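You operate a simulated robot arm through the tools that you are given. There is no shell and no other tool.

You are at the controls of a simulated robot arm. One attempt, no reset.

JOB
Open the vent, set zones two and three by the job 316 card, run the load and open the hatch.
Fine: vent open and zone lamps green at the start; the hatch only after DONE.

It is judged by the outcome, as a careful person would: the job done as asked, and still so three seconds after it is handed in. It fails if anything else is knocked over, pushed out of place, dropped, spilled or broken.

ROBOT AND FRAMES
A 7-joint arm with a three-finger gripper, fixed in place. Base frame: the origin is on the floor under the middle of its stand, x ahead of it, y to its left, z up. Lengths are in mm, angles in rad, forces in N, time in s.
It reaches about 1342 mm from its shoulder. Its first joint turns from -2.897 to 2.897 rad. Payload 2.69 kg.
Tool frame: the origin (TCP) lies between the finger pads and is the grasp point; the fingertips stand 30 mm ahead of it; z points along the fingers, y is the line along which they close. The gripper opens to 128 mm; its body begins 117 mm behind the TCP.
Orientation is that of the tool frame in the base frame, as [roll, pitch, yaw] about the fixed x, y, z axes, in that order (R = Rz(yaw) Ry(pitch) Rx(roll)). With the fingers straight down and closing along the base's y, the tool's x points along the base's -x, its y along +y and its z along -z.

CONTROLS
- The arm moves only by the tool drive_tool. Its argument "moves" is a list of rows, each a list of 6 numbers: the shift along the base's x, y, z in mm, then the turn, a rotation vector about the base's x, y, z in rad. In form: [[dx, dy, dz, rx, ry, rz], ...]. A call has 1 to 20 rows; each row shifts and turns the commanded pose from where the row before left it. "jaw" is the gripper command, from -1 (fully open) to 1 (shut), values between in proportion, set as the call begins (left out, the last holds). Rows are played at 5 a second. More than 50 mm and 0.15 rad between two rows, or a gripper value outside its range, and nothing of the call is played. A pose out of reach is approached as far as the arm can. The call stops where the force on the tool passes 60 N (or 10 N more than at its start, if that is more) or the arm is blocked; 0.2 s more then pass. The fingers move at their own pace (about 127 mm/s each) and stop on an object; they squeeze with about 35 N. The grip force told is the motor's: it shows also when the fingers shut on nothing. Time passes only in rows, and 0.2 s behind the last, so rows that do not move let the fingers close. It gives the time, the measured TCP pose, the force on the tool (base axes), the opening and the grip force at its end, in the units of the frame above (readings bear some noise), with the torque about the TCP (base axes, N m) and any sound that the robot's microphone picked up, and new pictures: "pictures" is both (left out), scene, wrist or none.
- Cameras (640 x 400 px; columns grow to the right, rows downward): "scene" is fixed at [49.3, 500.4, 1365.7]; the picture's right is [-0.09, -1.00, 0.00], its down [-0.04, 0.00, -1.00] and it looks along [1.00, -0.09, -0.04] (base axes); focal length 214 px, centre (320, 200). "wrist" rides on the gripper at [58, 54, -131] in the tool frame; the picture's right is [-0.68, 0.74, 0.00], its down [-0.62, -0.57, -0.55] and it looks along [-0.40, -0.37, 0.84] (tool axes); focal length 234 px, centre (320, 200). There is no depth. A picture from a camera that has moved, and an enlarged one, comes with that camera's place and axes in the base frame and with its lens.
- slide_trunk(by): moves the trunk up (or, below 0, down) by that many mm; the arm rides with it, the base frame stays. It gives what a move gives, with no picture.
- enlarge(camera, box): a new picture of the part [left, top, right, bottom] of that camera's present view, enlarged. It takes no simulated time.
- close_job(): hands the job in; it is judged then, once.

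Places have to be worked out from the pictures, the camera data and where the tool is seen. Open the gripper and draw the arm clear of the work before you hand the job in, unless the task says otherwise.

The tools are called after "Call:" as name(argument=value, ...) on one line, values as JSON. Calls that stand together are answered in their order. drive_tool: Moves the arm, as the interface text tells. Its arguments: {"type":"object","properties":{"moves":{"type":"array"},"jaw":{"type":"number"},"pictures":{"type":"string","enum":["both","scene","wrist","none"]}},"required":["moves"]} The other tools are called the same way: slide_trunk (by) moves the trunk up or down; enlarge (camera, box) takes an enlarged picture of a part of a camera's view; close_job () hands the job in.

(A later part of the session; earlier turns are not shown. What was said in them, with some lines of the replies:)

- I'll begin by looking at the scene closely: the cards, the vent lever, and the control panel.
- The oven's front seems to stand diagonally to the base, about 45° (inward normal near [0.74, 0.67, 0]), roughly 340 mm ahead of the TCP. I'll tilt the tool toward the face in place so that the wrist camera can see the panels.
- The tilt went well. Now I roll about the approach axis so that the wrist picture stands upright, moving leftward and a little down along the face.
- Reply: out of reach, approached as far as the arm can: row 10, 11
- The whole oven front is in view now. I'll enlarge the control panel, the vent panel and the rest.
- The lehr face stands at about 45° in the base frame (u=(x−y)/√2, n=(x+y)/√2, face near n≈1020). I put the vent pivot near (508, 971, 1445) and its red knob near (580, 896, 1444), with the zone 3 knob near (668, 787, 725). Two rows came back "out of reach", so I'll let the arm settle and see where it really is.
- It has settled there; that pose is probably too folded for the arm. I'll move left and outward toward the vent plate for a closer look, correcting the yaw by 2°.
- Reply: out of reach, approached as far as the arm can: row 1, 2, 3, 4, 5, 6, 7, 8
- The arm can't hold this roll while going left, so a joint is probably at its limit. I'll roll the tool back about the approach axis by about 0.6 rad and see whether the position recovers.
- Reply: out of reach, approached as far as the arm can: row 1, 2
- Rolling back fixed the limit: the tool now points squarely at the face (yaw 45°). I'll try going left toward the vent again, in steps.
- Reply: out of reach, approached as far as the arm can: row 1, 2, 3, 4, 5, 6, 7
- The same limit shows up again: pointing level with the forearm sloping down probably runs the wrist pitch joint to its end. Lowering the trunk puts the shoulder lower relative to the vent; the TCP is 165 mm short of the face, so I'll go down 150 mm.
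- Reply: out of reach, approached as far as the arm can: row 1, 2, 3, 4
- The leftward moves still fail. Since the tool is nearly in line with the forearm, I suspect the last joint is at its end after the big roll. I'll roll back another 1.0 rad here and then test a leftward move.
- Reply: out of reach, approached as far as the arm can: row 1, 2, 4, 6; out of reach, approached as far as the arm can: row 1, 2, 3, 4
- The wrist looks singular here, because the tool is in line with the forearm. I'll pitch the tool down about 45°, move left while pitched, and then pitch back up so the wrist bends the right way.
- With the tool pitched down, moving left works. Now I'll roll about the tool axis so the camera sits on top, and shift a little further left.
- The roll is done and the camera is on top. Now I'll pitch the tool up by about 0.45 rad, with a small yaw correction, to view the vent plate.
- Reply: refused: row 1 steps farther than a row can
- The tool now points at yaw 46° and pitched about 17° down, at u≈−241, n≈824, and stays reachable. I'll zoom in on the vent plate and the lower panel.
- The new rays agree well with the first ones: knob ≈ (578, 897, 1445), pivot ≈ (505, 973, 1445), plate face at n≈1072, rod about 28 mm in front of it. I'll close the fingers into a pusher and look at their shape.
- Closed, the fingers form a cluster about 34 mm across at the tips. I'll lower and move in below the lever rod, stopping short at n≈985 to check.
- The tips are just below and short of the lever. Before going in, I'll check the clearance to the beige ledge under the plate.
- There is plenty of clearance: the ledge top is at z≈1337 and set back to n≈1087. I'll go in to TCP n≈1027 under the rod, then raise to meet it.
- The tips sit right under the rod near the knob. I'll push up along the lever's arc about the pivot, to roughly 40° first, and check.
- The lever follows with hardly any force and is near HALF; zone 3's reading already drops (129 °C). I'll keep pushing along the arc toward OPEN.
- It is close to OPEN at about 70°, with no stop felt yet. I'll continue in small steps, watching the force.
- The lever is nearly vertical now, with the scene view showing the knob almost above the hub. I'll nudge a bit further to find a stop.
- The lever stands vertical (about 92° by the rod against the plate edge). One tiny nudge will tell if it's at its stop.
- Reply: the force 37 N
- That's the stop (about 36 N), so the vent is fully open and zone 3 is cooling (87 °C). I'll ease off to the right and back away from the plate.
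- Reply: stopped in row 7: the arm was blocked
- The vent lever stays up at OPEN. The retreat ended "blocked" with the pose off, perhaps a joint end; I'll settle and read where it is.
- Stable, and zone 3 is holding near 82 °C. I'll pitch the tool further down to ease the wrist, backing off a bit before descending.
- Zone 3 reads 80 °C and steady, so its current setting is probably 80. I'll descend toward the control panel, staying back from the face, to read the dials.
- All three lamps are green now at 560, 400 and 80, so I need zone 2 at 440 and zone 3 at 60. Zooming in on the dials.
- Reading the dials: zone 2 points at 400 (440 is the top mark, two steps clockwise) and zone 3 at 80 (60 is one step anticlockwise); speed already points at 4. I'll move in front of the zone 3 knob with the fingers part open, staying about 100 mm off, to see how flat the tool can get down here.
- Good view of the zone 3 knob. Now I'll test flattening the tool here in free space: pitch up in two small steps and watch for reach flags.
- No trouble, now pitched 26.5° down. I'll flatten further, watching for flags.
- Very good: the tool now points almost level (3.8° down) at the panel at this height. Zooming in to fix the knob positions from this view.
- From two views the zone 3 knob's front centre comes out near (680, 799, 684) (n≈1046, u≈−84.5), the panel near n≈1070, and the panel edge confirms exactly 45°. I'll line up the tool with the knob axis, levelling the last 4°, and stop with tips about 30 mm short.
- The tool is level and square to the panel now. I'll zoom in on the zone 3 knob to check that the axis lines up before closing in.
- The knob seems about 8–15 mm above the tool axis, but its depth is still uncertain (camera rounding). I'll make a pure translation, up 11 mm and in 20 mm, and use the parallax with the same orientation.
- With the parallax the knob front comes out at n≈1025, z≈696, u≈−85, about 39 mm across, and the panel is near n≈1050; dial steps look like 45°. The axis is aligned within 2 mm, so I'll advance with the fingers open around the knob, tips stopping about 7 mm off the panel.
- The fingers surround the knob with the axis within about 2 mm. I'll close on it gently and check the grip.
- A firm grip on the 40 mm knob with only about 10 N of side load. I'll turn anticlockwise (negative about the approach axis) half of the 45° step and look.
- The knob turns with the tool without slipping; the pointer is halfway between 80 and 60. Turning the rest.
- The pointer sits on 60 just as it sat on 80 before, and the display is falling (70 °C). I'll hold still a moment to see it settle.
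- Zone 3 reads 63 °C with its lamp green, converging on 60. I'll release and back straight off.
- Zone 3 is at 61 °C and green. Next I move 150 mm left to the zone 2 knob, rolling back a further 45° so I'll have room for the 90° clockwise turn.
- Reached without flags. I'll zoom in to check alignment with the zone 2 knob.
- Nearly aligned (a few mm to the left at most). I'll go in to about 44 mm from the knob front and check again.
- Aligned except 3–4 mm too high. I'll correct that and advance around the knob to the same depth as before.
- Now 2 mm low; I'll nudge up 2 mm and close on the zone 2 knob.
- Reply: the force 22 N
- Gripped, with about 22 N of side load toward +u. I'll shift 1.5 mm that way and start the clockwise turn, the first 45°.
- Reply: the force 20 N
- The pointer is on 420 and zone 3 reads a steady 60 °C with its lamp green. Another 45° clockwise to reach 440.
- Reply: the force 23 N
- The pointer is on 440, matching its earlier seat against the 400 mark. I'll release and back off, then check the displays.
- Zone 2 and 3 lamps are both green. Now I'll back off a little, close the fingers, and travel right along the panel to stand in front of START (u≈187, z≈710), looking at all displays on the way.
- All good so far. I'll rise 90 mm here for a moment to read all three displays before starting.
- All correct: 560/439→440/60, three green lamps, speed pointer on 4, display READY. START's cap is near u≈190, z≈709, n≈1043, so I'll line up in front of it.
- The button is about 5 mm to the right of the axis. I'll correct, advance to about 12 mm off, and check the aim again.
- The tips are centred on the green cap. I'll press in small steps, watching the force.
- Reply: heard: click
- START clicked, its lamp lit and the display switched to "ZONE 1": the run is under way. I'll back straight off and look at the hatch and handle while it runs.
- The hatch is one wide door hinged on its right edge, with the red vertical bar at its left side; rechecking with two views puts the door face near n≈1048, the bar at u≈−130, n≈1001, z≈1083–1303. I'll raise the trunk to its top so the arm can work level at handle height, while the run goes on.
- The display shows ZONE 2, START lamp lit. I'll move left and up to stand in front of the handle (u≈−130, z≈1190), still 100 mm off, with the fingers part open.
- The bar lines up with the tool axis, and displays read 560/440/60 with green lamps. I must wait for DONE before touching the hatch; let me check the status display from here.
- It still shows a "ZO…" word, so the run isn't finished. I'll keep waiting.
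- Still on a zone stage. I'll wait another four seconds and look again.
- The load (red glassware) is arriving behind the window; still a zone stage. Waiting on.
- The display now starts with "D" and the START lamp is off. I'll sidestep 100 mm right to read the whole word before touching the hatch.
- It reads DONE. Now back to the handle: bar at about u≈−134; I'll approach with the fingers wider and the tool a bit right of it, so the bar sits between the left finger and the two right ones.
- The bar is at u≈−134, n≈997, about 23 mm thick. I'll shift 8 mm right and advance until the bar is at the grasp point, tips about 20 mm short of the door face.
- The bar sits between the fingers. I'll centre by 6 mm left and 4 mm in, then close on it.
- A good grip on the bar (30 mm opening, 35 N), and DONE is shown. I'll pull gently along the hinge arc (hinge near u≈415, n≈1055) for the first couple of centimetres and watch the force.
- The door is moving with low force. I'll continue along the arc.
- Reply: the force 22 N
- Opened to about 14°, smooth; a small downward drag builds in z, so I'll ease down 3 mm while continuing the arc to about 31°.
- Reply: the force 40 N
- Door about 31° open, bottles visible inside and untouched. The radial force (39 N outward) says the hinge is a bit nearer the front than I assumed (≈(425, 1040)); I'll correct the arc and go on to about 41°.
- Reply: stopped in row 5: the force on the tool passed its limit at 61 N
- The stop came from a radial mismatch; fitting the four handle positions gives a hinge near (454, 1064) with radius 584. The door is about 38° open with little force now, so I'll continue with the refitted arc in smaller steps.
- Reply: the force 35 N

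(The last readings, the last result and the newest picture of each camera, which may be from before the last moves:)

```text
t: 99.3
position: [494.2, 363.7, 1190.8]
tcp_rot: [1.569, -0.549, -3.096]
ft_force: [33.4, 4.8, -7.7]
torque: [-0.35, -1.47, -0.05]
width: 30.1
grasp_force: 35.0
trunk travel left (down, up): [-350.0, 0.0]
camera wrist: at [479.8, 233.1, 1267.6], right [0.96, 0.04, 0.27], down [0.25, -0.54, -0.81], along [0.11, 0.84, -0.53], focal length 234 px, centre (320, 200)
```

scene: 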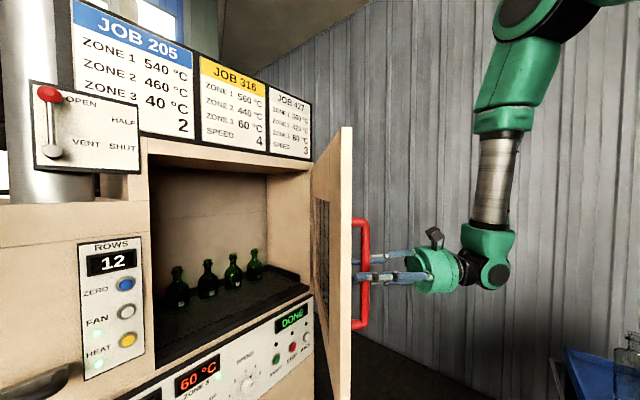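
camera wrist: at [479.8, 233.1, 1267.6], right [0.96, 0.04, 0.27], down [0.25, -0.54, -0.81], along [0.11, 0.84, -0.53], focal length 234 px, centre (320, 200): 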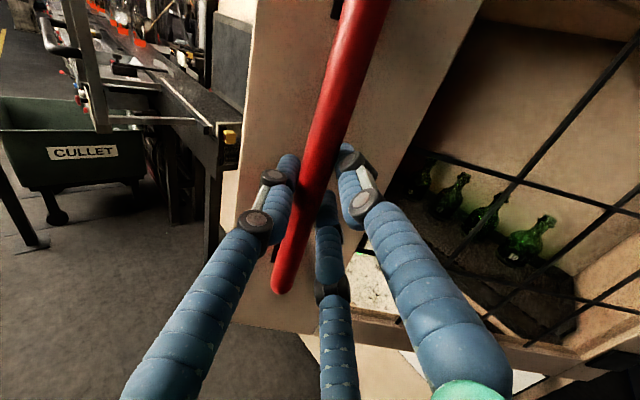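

About 47° open. The force now points toward the hinge (33 N), so the true hinge lies between my fits, near (430, 1050) with radius 556. I'll bend the path accordingly and continue.

Call:
drive_tool(moves=[[5.5, -21.8, 0, 0, 0, 0.04], [4.5, -21.8, 0, 0, 0, 0.04], [5.2, -21.6, 0, 0, 0, 0.04], [6.0, -21.4, 0, 0, 0, 0.04], [0, 0, 0, 0, 0, 0]])

```text
t: 100.5
position: [511.1, 278.8, 1190.4]
tcp_rot: [1.57, -0.552, -2.935]
ft_force: [3.0, 1.8, -2.1]
torque: [0.2, -1.05, 0.19]
width: 29.9
grasp_force: 34.3
trunk travel left (down, up): [-350.0, 0.0]
camera wrist: at [519.4, 146.5, 1267.6], right [0.94, 0.2, 0.27], down [0.34, -0.49, -0.81], along [-0.03, 0.85, -0.53], focal length 234 px, centre (320, 200)
```

scene: 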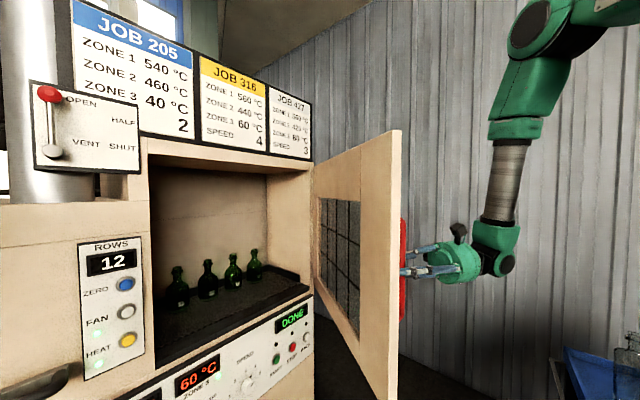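
wrist: 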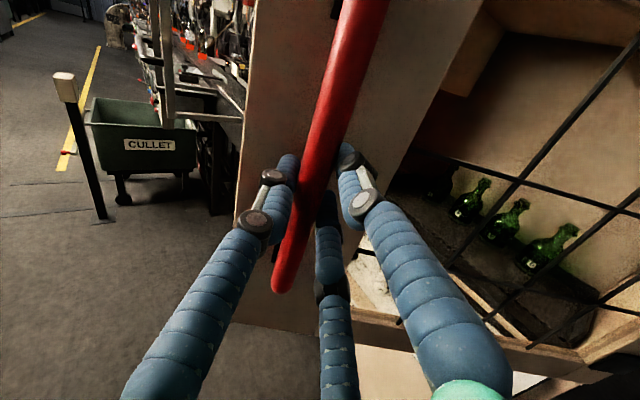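

Forces are almost nil on this arc; the door is about 57° open. I'll continue toward roughly 70°.

Call:
drive_tool(moves=[[6.9, -21.1, 0, 0, 0, 0.04], [7.8, -20.8, 0, 0, 0, 0.04], [8.5, -20.5, 0, 0, 0, 0.04], [9.3, -20.2, 0, 0, 0, 0.04], [10.3, -19.7, 0, 0, 0, 0.04], [0, 0, 0, 0, 0, 0]])

```text
t: 101.9
position: [553.4, 174.7, 1190.6]
tcp_rot: [1.569, -0.551, -2.735]
ft_force: [-2.6, -0.6, -9.2]
torque: [0.19, -0.97, 0.07]
width: 30.3
grasp_force: 34.4
trunk travel left (down, up): [-350.0, 0.0]
camera wrist: at [586.2, 48.1, 1267.7], right [0.88, 0.38, 0.27], down [0.43, -0.41, -0.81], along [-0.19, 0.83, -0.53], focal length 234 px, centre (320, 200)
```

scene: 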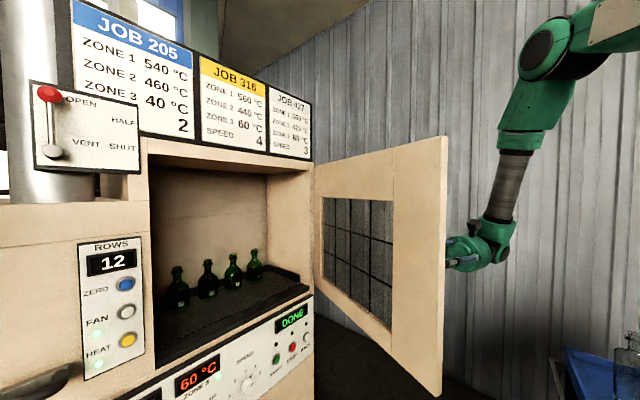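
wrist: 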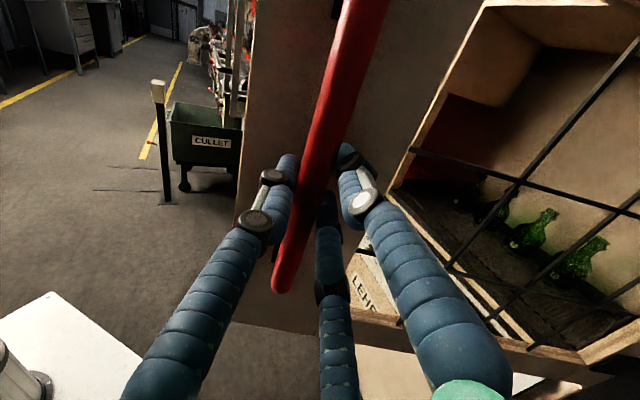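

About 68° open now with tiny forces and no reach flags. A few more rows toward 80°.

Call:
drive_tool(moves=[[10.9, -19.4, 0, 0, 0, 0.04], [11.7, -19, 0, 0, 0, 0.04], [12.4, -18.4, 0, 0, 0, 0.04], [13.2, -18, 0, 0, 0, 0.04], [0, 0, 0, 0, 0, 0]])

```text
t: 103.1
position: [602.0, 97.1, 1189.9]
tcp_rot: [1.567, -0.552, -2.574]
ft_force: [-14.1, -9.9, -12.0]
torque: [0.18, -0.74, 0.26]
width: 30.2
grasp_force: 35.0
trunk travel left (down, up): [-350.0, 0.0]
camera wrist: at [655.3, -23.6, 1267.6], right [0.81, 0.51, 0.27], down [0.49, -0.34, -0.81], along [-0.32, 0.79, -0.53], focal length 234 px, centre (320, 200)
```

scene: 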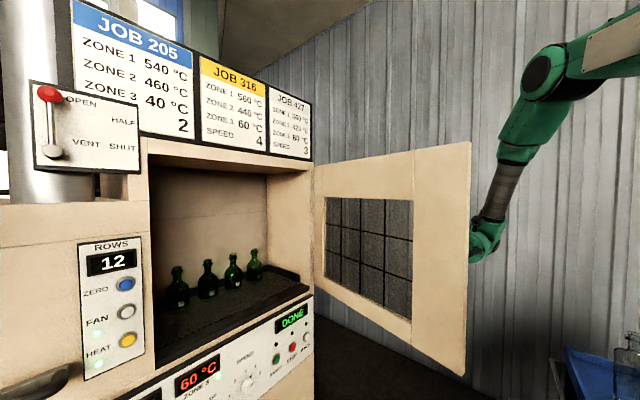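
wrist: 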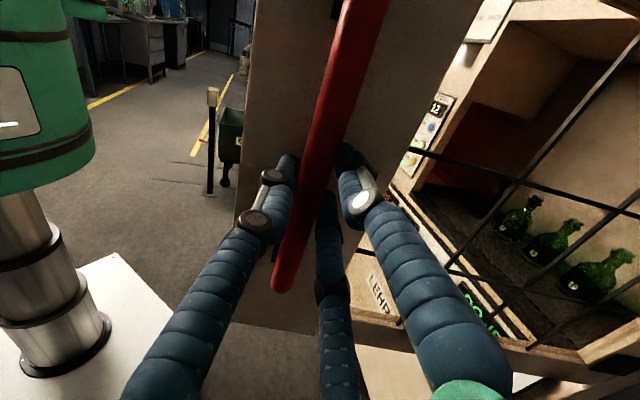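

About 77° open. Three more rows to bring it near 85°, still watching forces.

Call:
drive_tool(moves=[[13.9, -17.3, 0, 0, 0, 0.04], [14.6, -16.8, 0, 0, 0, 0.04], [15.2, -16.2, 0, 0, 0, 0.04], [0, 0, 0, 0, 0, 0]])

```text
t: 104.2
position: [644.7, 48.5, 1193.0]
tcp_rot: [1.566, -0.553, -2.453]
ft_force: [-13.6, -11.0, 1.2]
torque: [0.3, -0.23, 0.09]
width: 30.4
grasp_force: 35.0
trunk travel left (down, up): [-350.0, 0.0]
stopped in row 4: the force on the tool passed its limit at 60 N (the readings are from after the stop); the commanded pose is now the measured one
camera wrist: at [712.4, -66.7, 1270.0], right [0.74, 0.61, 0.27], down [0.52, -0.28, -0.81], along [-0.42, 0.74, -0.52], focal length 234 px, centre (320, 200)
```

scene: 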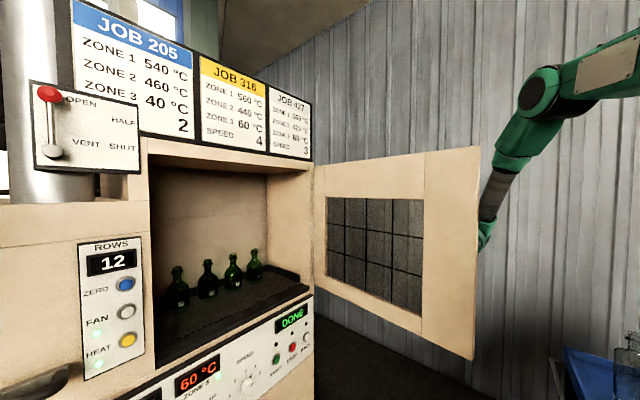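
wrist: 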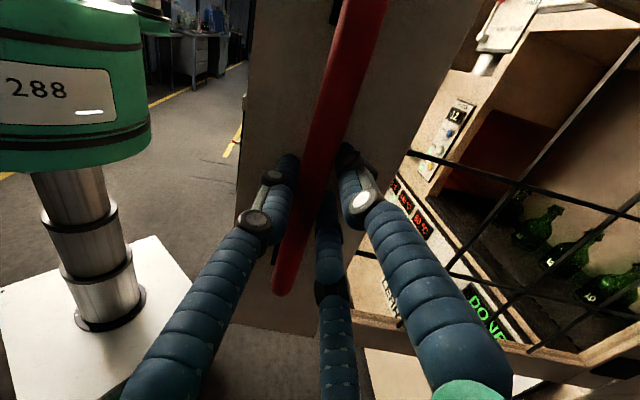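

The door is about 84° open and resists further, likely its stop or a tight arc, so that's wide open. I'll release the bar, let it settle, and then back straight off along the tool axis.

Call:
drive_tool(moves=[[0, 0, 0, 0, 0, 0], [0, 0, 0, 0, 0, 0], [0, 0, 0, 0, 0, 0], [0, 0, 0, 0, 0, 0]], jaw=-0.6)

```text
t: 105.2
position: [645.6, 47.7, 1192.3]
tcp_rot: [1.568, -0.552, -2.454]
ft_force: [-0.3, 0.2, 0.5]
torque: [0.02, -0.02, -0.04]
width: 102.6
grasp_force: 0.1
trunk travel left (down, up): [-350.0, 0.0]
camera wrist: at [714.4, -65.6, 1269.5], right [0.74, 0.61, 0.27], down [0.52, -0.28, -0.81], along [-0.42, 0.74, -0.53], focal length 234 px, centre (320, 200)
```

scene: 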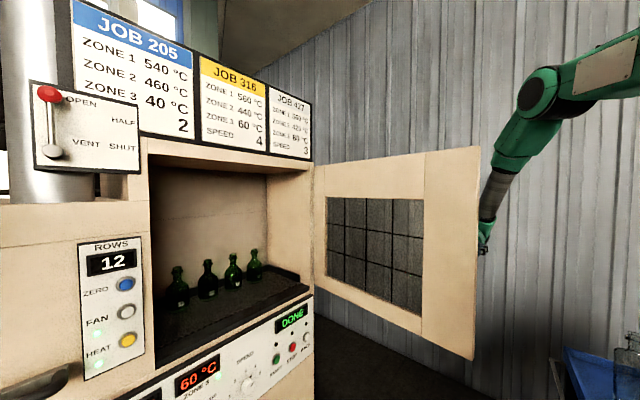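
wrist: 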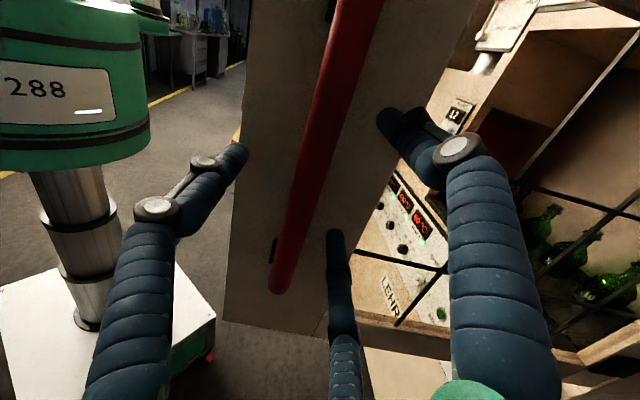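

Released cleanly, and the door stays put. Backing straight off along the tool axis.

Call:
drive_tool(moves=[[12.7, -15.4, 0, 0, 0, 0], [19, -23, 0, 0, 0, 0], [19, -23, 0, 0, 0, 0], [19, -23, 0, 0, 0, 0], [19, -23, 0, 0, 0, 0], [0, 0, 0, 0, 0, 0]])

Call:
enlarge(camera="scene", box=[0, 60, 320, 260])

Call:
enlarge(camera="scene", box=[100, 240, 340, 400])

```text
t: 106.6
position: [653.8, 7.6, 1179.1]
tcp_rot: [1.568, -0.553, -2.456]
ft_force: [-0.6, 0.2, 0.3]
torque: [-0.04, -0.01, 0.04]
width: 102.5
grasp_force: 0.1
out of reach, approached as far as the arm can: row 2, 3, 4, 5
trunk travel left (down, up): [-350.0, 0.0]
camera wrist: at [721.1, -107.1, 1255.9], right [0.75, 0.61, 0.27], down [0.52, -0.28, -0.81], along [-0.41, 0.74, -0.53], focal length 234 px, centre (320, 200)
```

scene: 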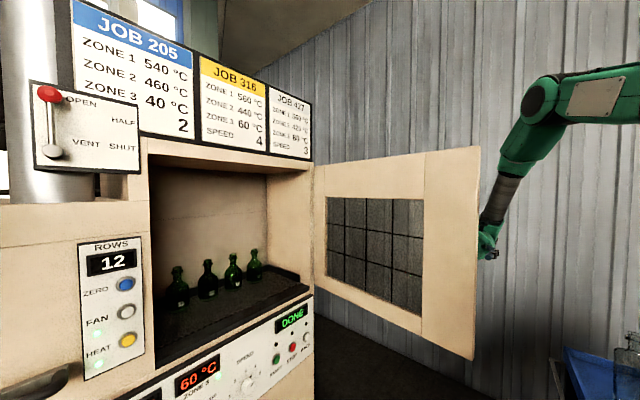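
wrist: 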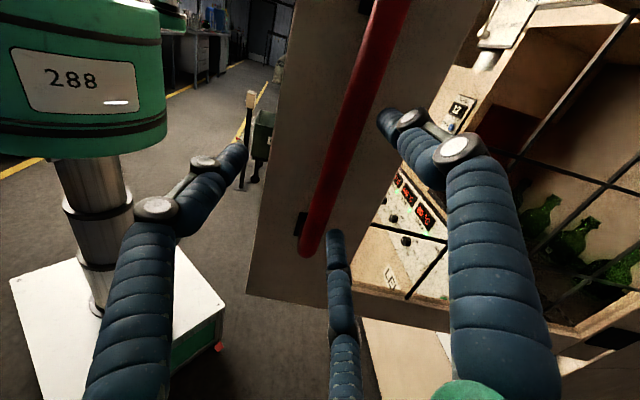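

```text
2.00 times, centred on (160, 160) of scene
camera zoom: at [49.3, 500.4, 1365.7], right [-0.09, -1.0, 0.0], down [-0.04, 0.0, -1.0], along [1.0, -0.09, -0.04], focal length 429 px, centre (640, 280)
```

zoom: 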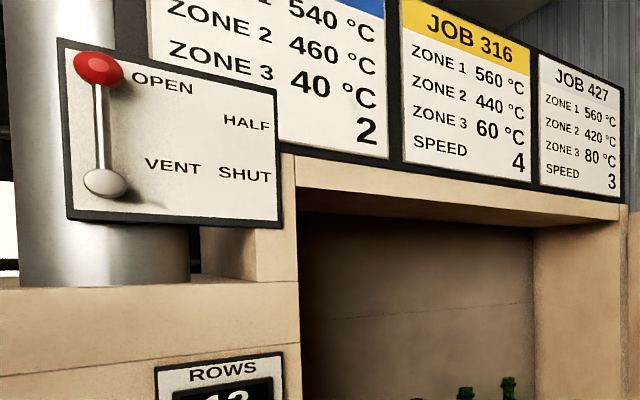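

```text
2.50 times, centred on (220, 320) of scene
camera zoom: at [49.3, 500.4, 1365.7], right [-0.09, -1.0, 0.0], down [-0.04, 0.0, -1.0], along [1.0, -0.09, -0.04], focal length 536 px, centre (570, -100)
```

zoom: 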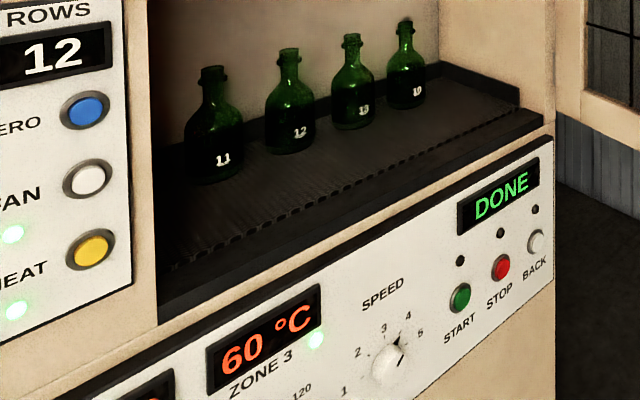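

The hatch stands wide open, DONE is lit, the vent is at OPEN and the bottles stand undisturbed. The retreat hit a wrist limit with the bar still just between the fingertips, so I'll back out while turning the tool clockwise to relieve the wrist.

Call:
drive_tool(moves=[[6, -12, 3, 0, 0, -0.05], [6, -12, 3, 0, 0, -0.05], [6, -12, 3, 0, 0, -0.05], [0, 0, 0, 0, 0, 0]])

```text
t: 107.6
position: [671.1, -30.6, 1185.4]
tcp_rot: [1.566, -0.554, -2.605]
ft_force: [0.3, 0.4, -0.2]
torque: [0.02, -0.02, -0.01]
width: 102.4
grasp_force: 0.0
trunk travel left (down, up): [-350.0, 0.0]
camera wrist: at [721.2, -153.0, 1263.4], right [0.83, 0.49, 0.27], down [0.47, -0.35, -0.81], along [-0.3, 0.8, -0.53], focal length 234 px, centre (320, 200)
```

scene: 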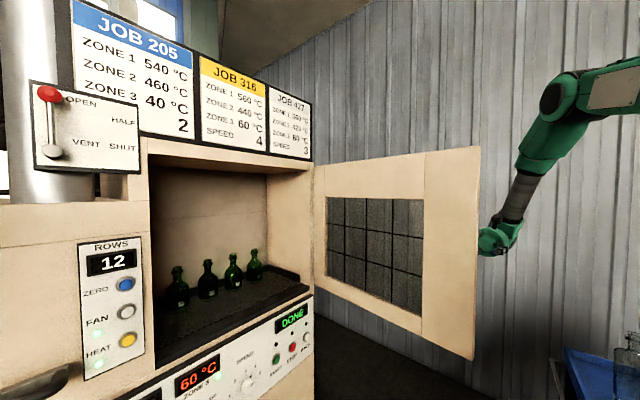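
wrist: 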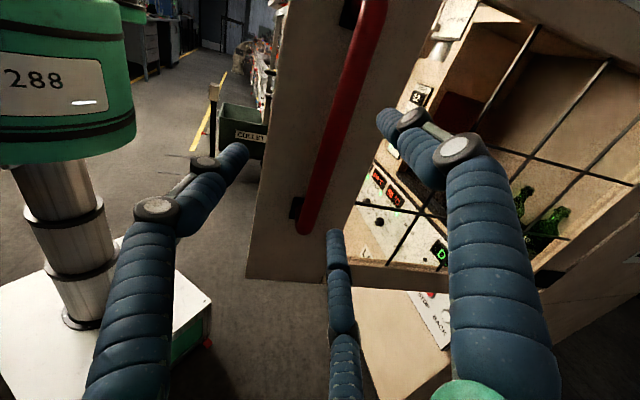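

The fingers are clear of the bar now. A few more rows to take the arm well away from the door.

Call:
drive_tool(moves=[[10, -22, 0, 0, 0, -0.05], [10, -22, 0, 0, 0, -0.05], [8, -24, 0, 0, 0, -0.05], [6, -25, 0, 0, 0, -0.05], [4, -25, 0, 0, 0, -0.05], [0, -25, 0, 0, 0, -0.05], [0, 0, 0, 0, 0, 0]], jaw=-1)

Call:
enlarge(camera="scene", box=[0, 60, 200, 185])

Call:
enlarge(camera="wrist", box=[240, 0, 640, 250])

```text
t: 109.2
position: [707.8, -175.0, 1186.9]
tcp_rot: [1.566, -0.552, -2.904]
ft_force: [-0.2, -0.9, -0.2]
torque: [0.02, -0.01, -0.04]
width: 127.8
grasp_force: 0.1
trunk travel left (down, up): [-350.0, 0.0]
camera wrist: at [719.8, -306.1, 1263.7], right [0.94, 0.22, 0.27], down [0.35, -0.48, -0.81], along [-0.05, 0.85, -0.53], focal length 234 px, centre (320, 200)
```

scene: 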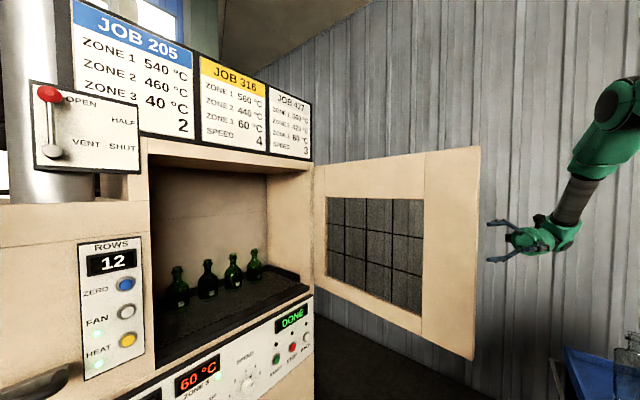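
wrist: 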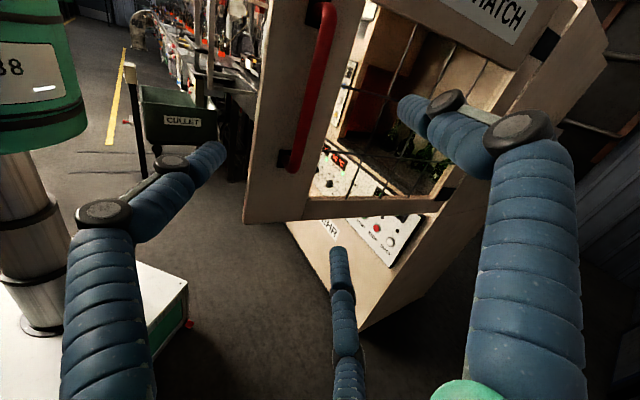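

```text
3.20 times, centred on (100, 122) of scene
camera zoom: at [49.3, 500.4, 1365.7], right [-0.09, -1.0, 0.0], down [-0.04, 0.0, -1.0], along [1.0, -0.09, -0.04], focal length 686 px, centre (1024, 448)
```

zoom: 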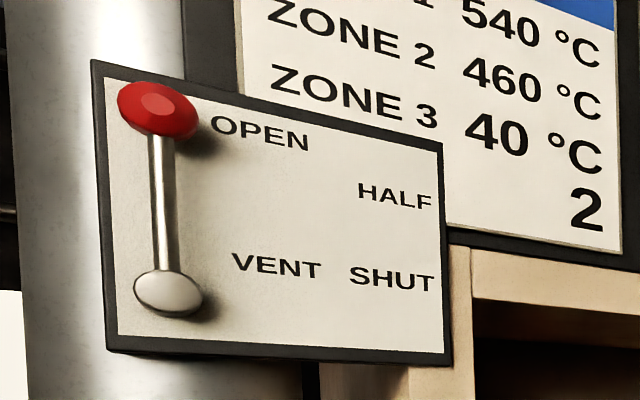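

```text
1.60 times, centred on (440, 125) of wrist
camera zoom: at [719.8, -306.1, 1263.7], right [0.94, 0.22, 0.27], down [0.35, -0.48, -0.81], along [-0.05, 0.85, -0.53], focal length 375 px, centre (128, 320)
```

zoom: 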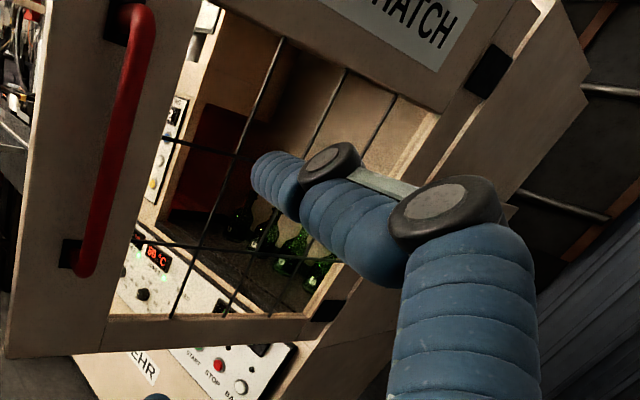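

The arm is clear with the gripper open, the door stands still at about 84°, the vent is at OPEN, zones are set by the 316 card, DONE is lit and the bottles stand undisturbed. Handing the job in.

Call:
close_job()

```text
The job is handed in.
```

The load has run and finished: the display reads DONE. The exit hatch is open, and I have handed the job in. No verdict came back with the hand-in.

- **Vent:** the lever is pushed up to OPEN against its stop and stayed there.
- **Zones:** zone 2 is set to 440 °C and zone 3 to 60 °C, as on the job 316 card. Zone 1 was already at 560 °C and the speed dial at 4, so I left both alone. All three zone lamps were green before I pressed START.
- **Run:** I checked that the display said DONE before touching the hatch.
- **Hatch:** it stands about 84° open and did not move after I let go. It resisted beyond that, which was probably its stop.
- **Surroundings:** nothing was knocked over or moved. The bottles inside are still standing, and the arm is clear of the door with the gripper open.
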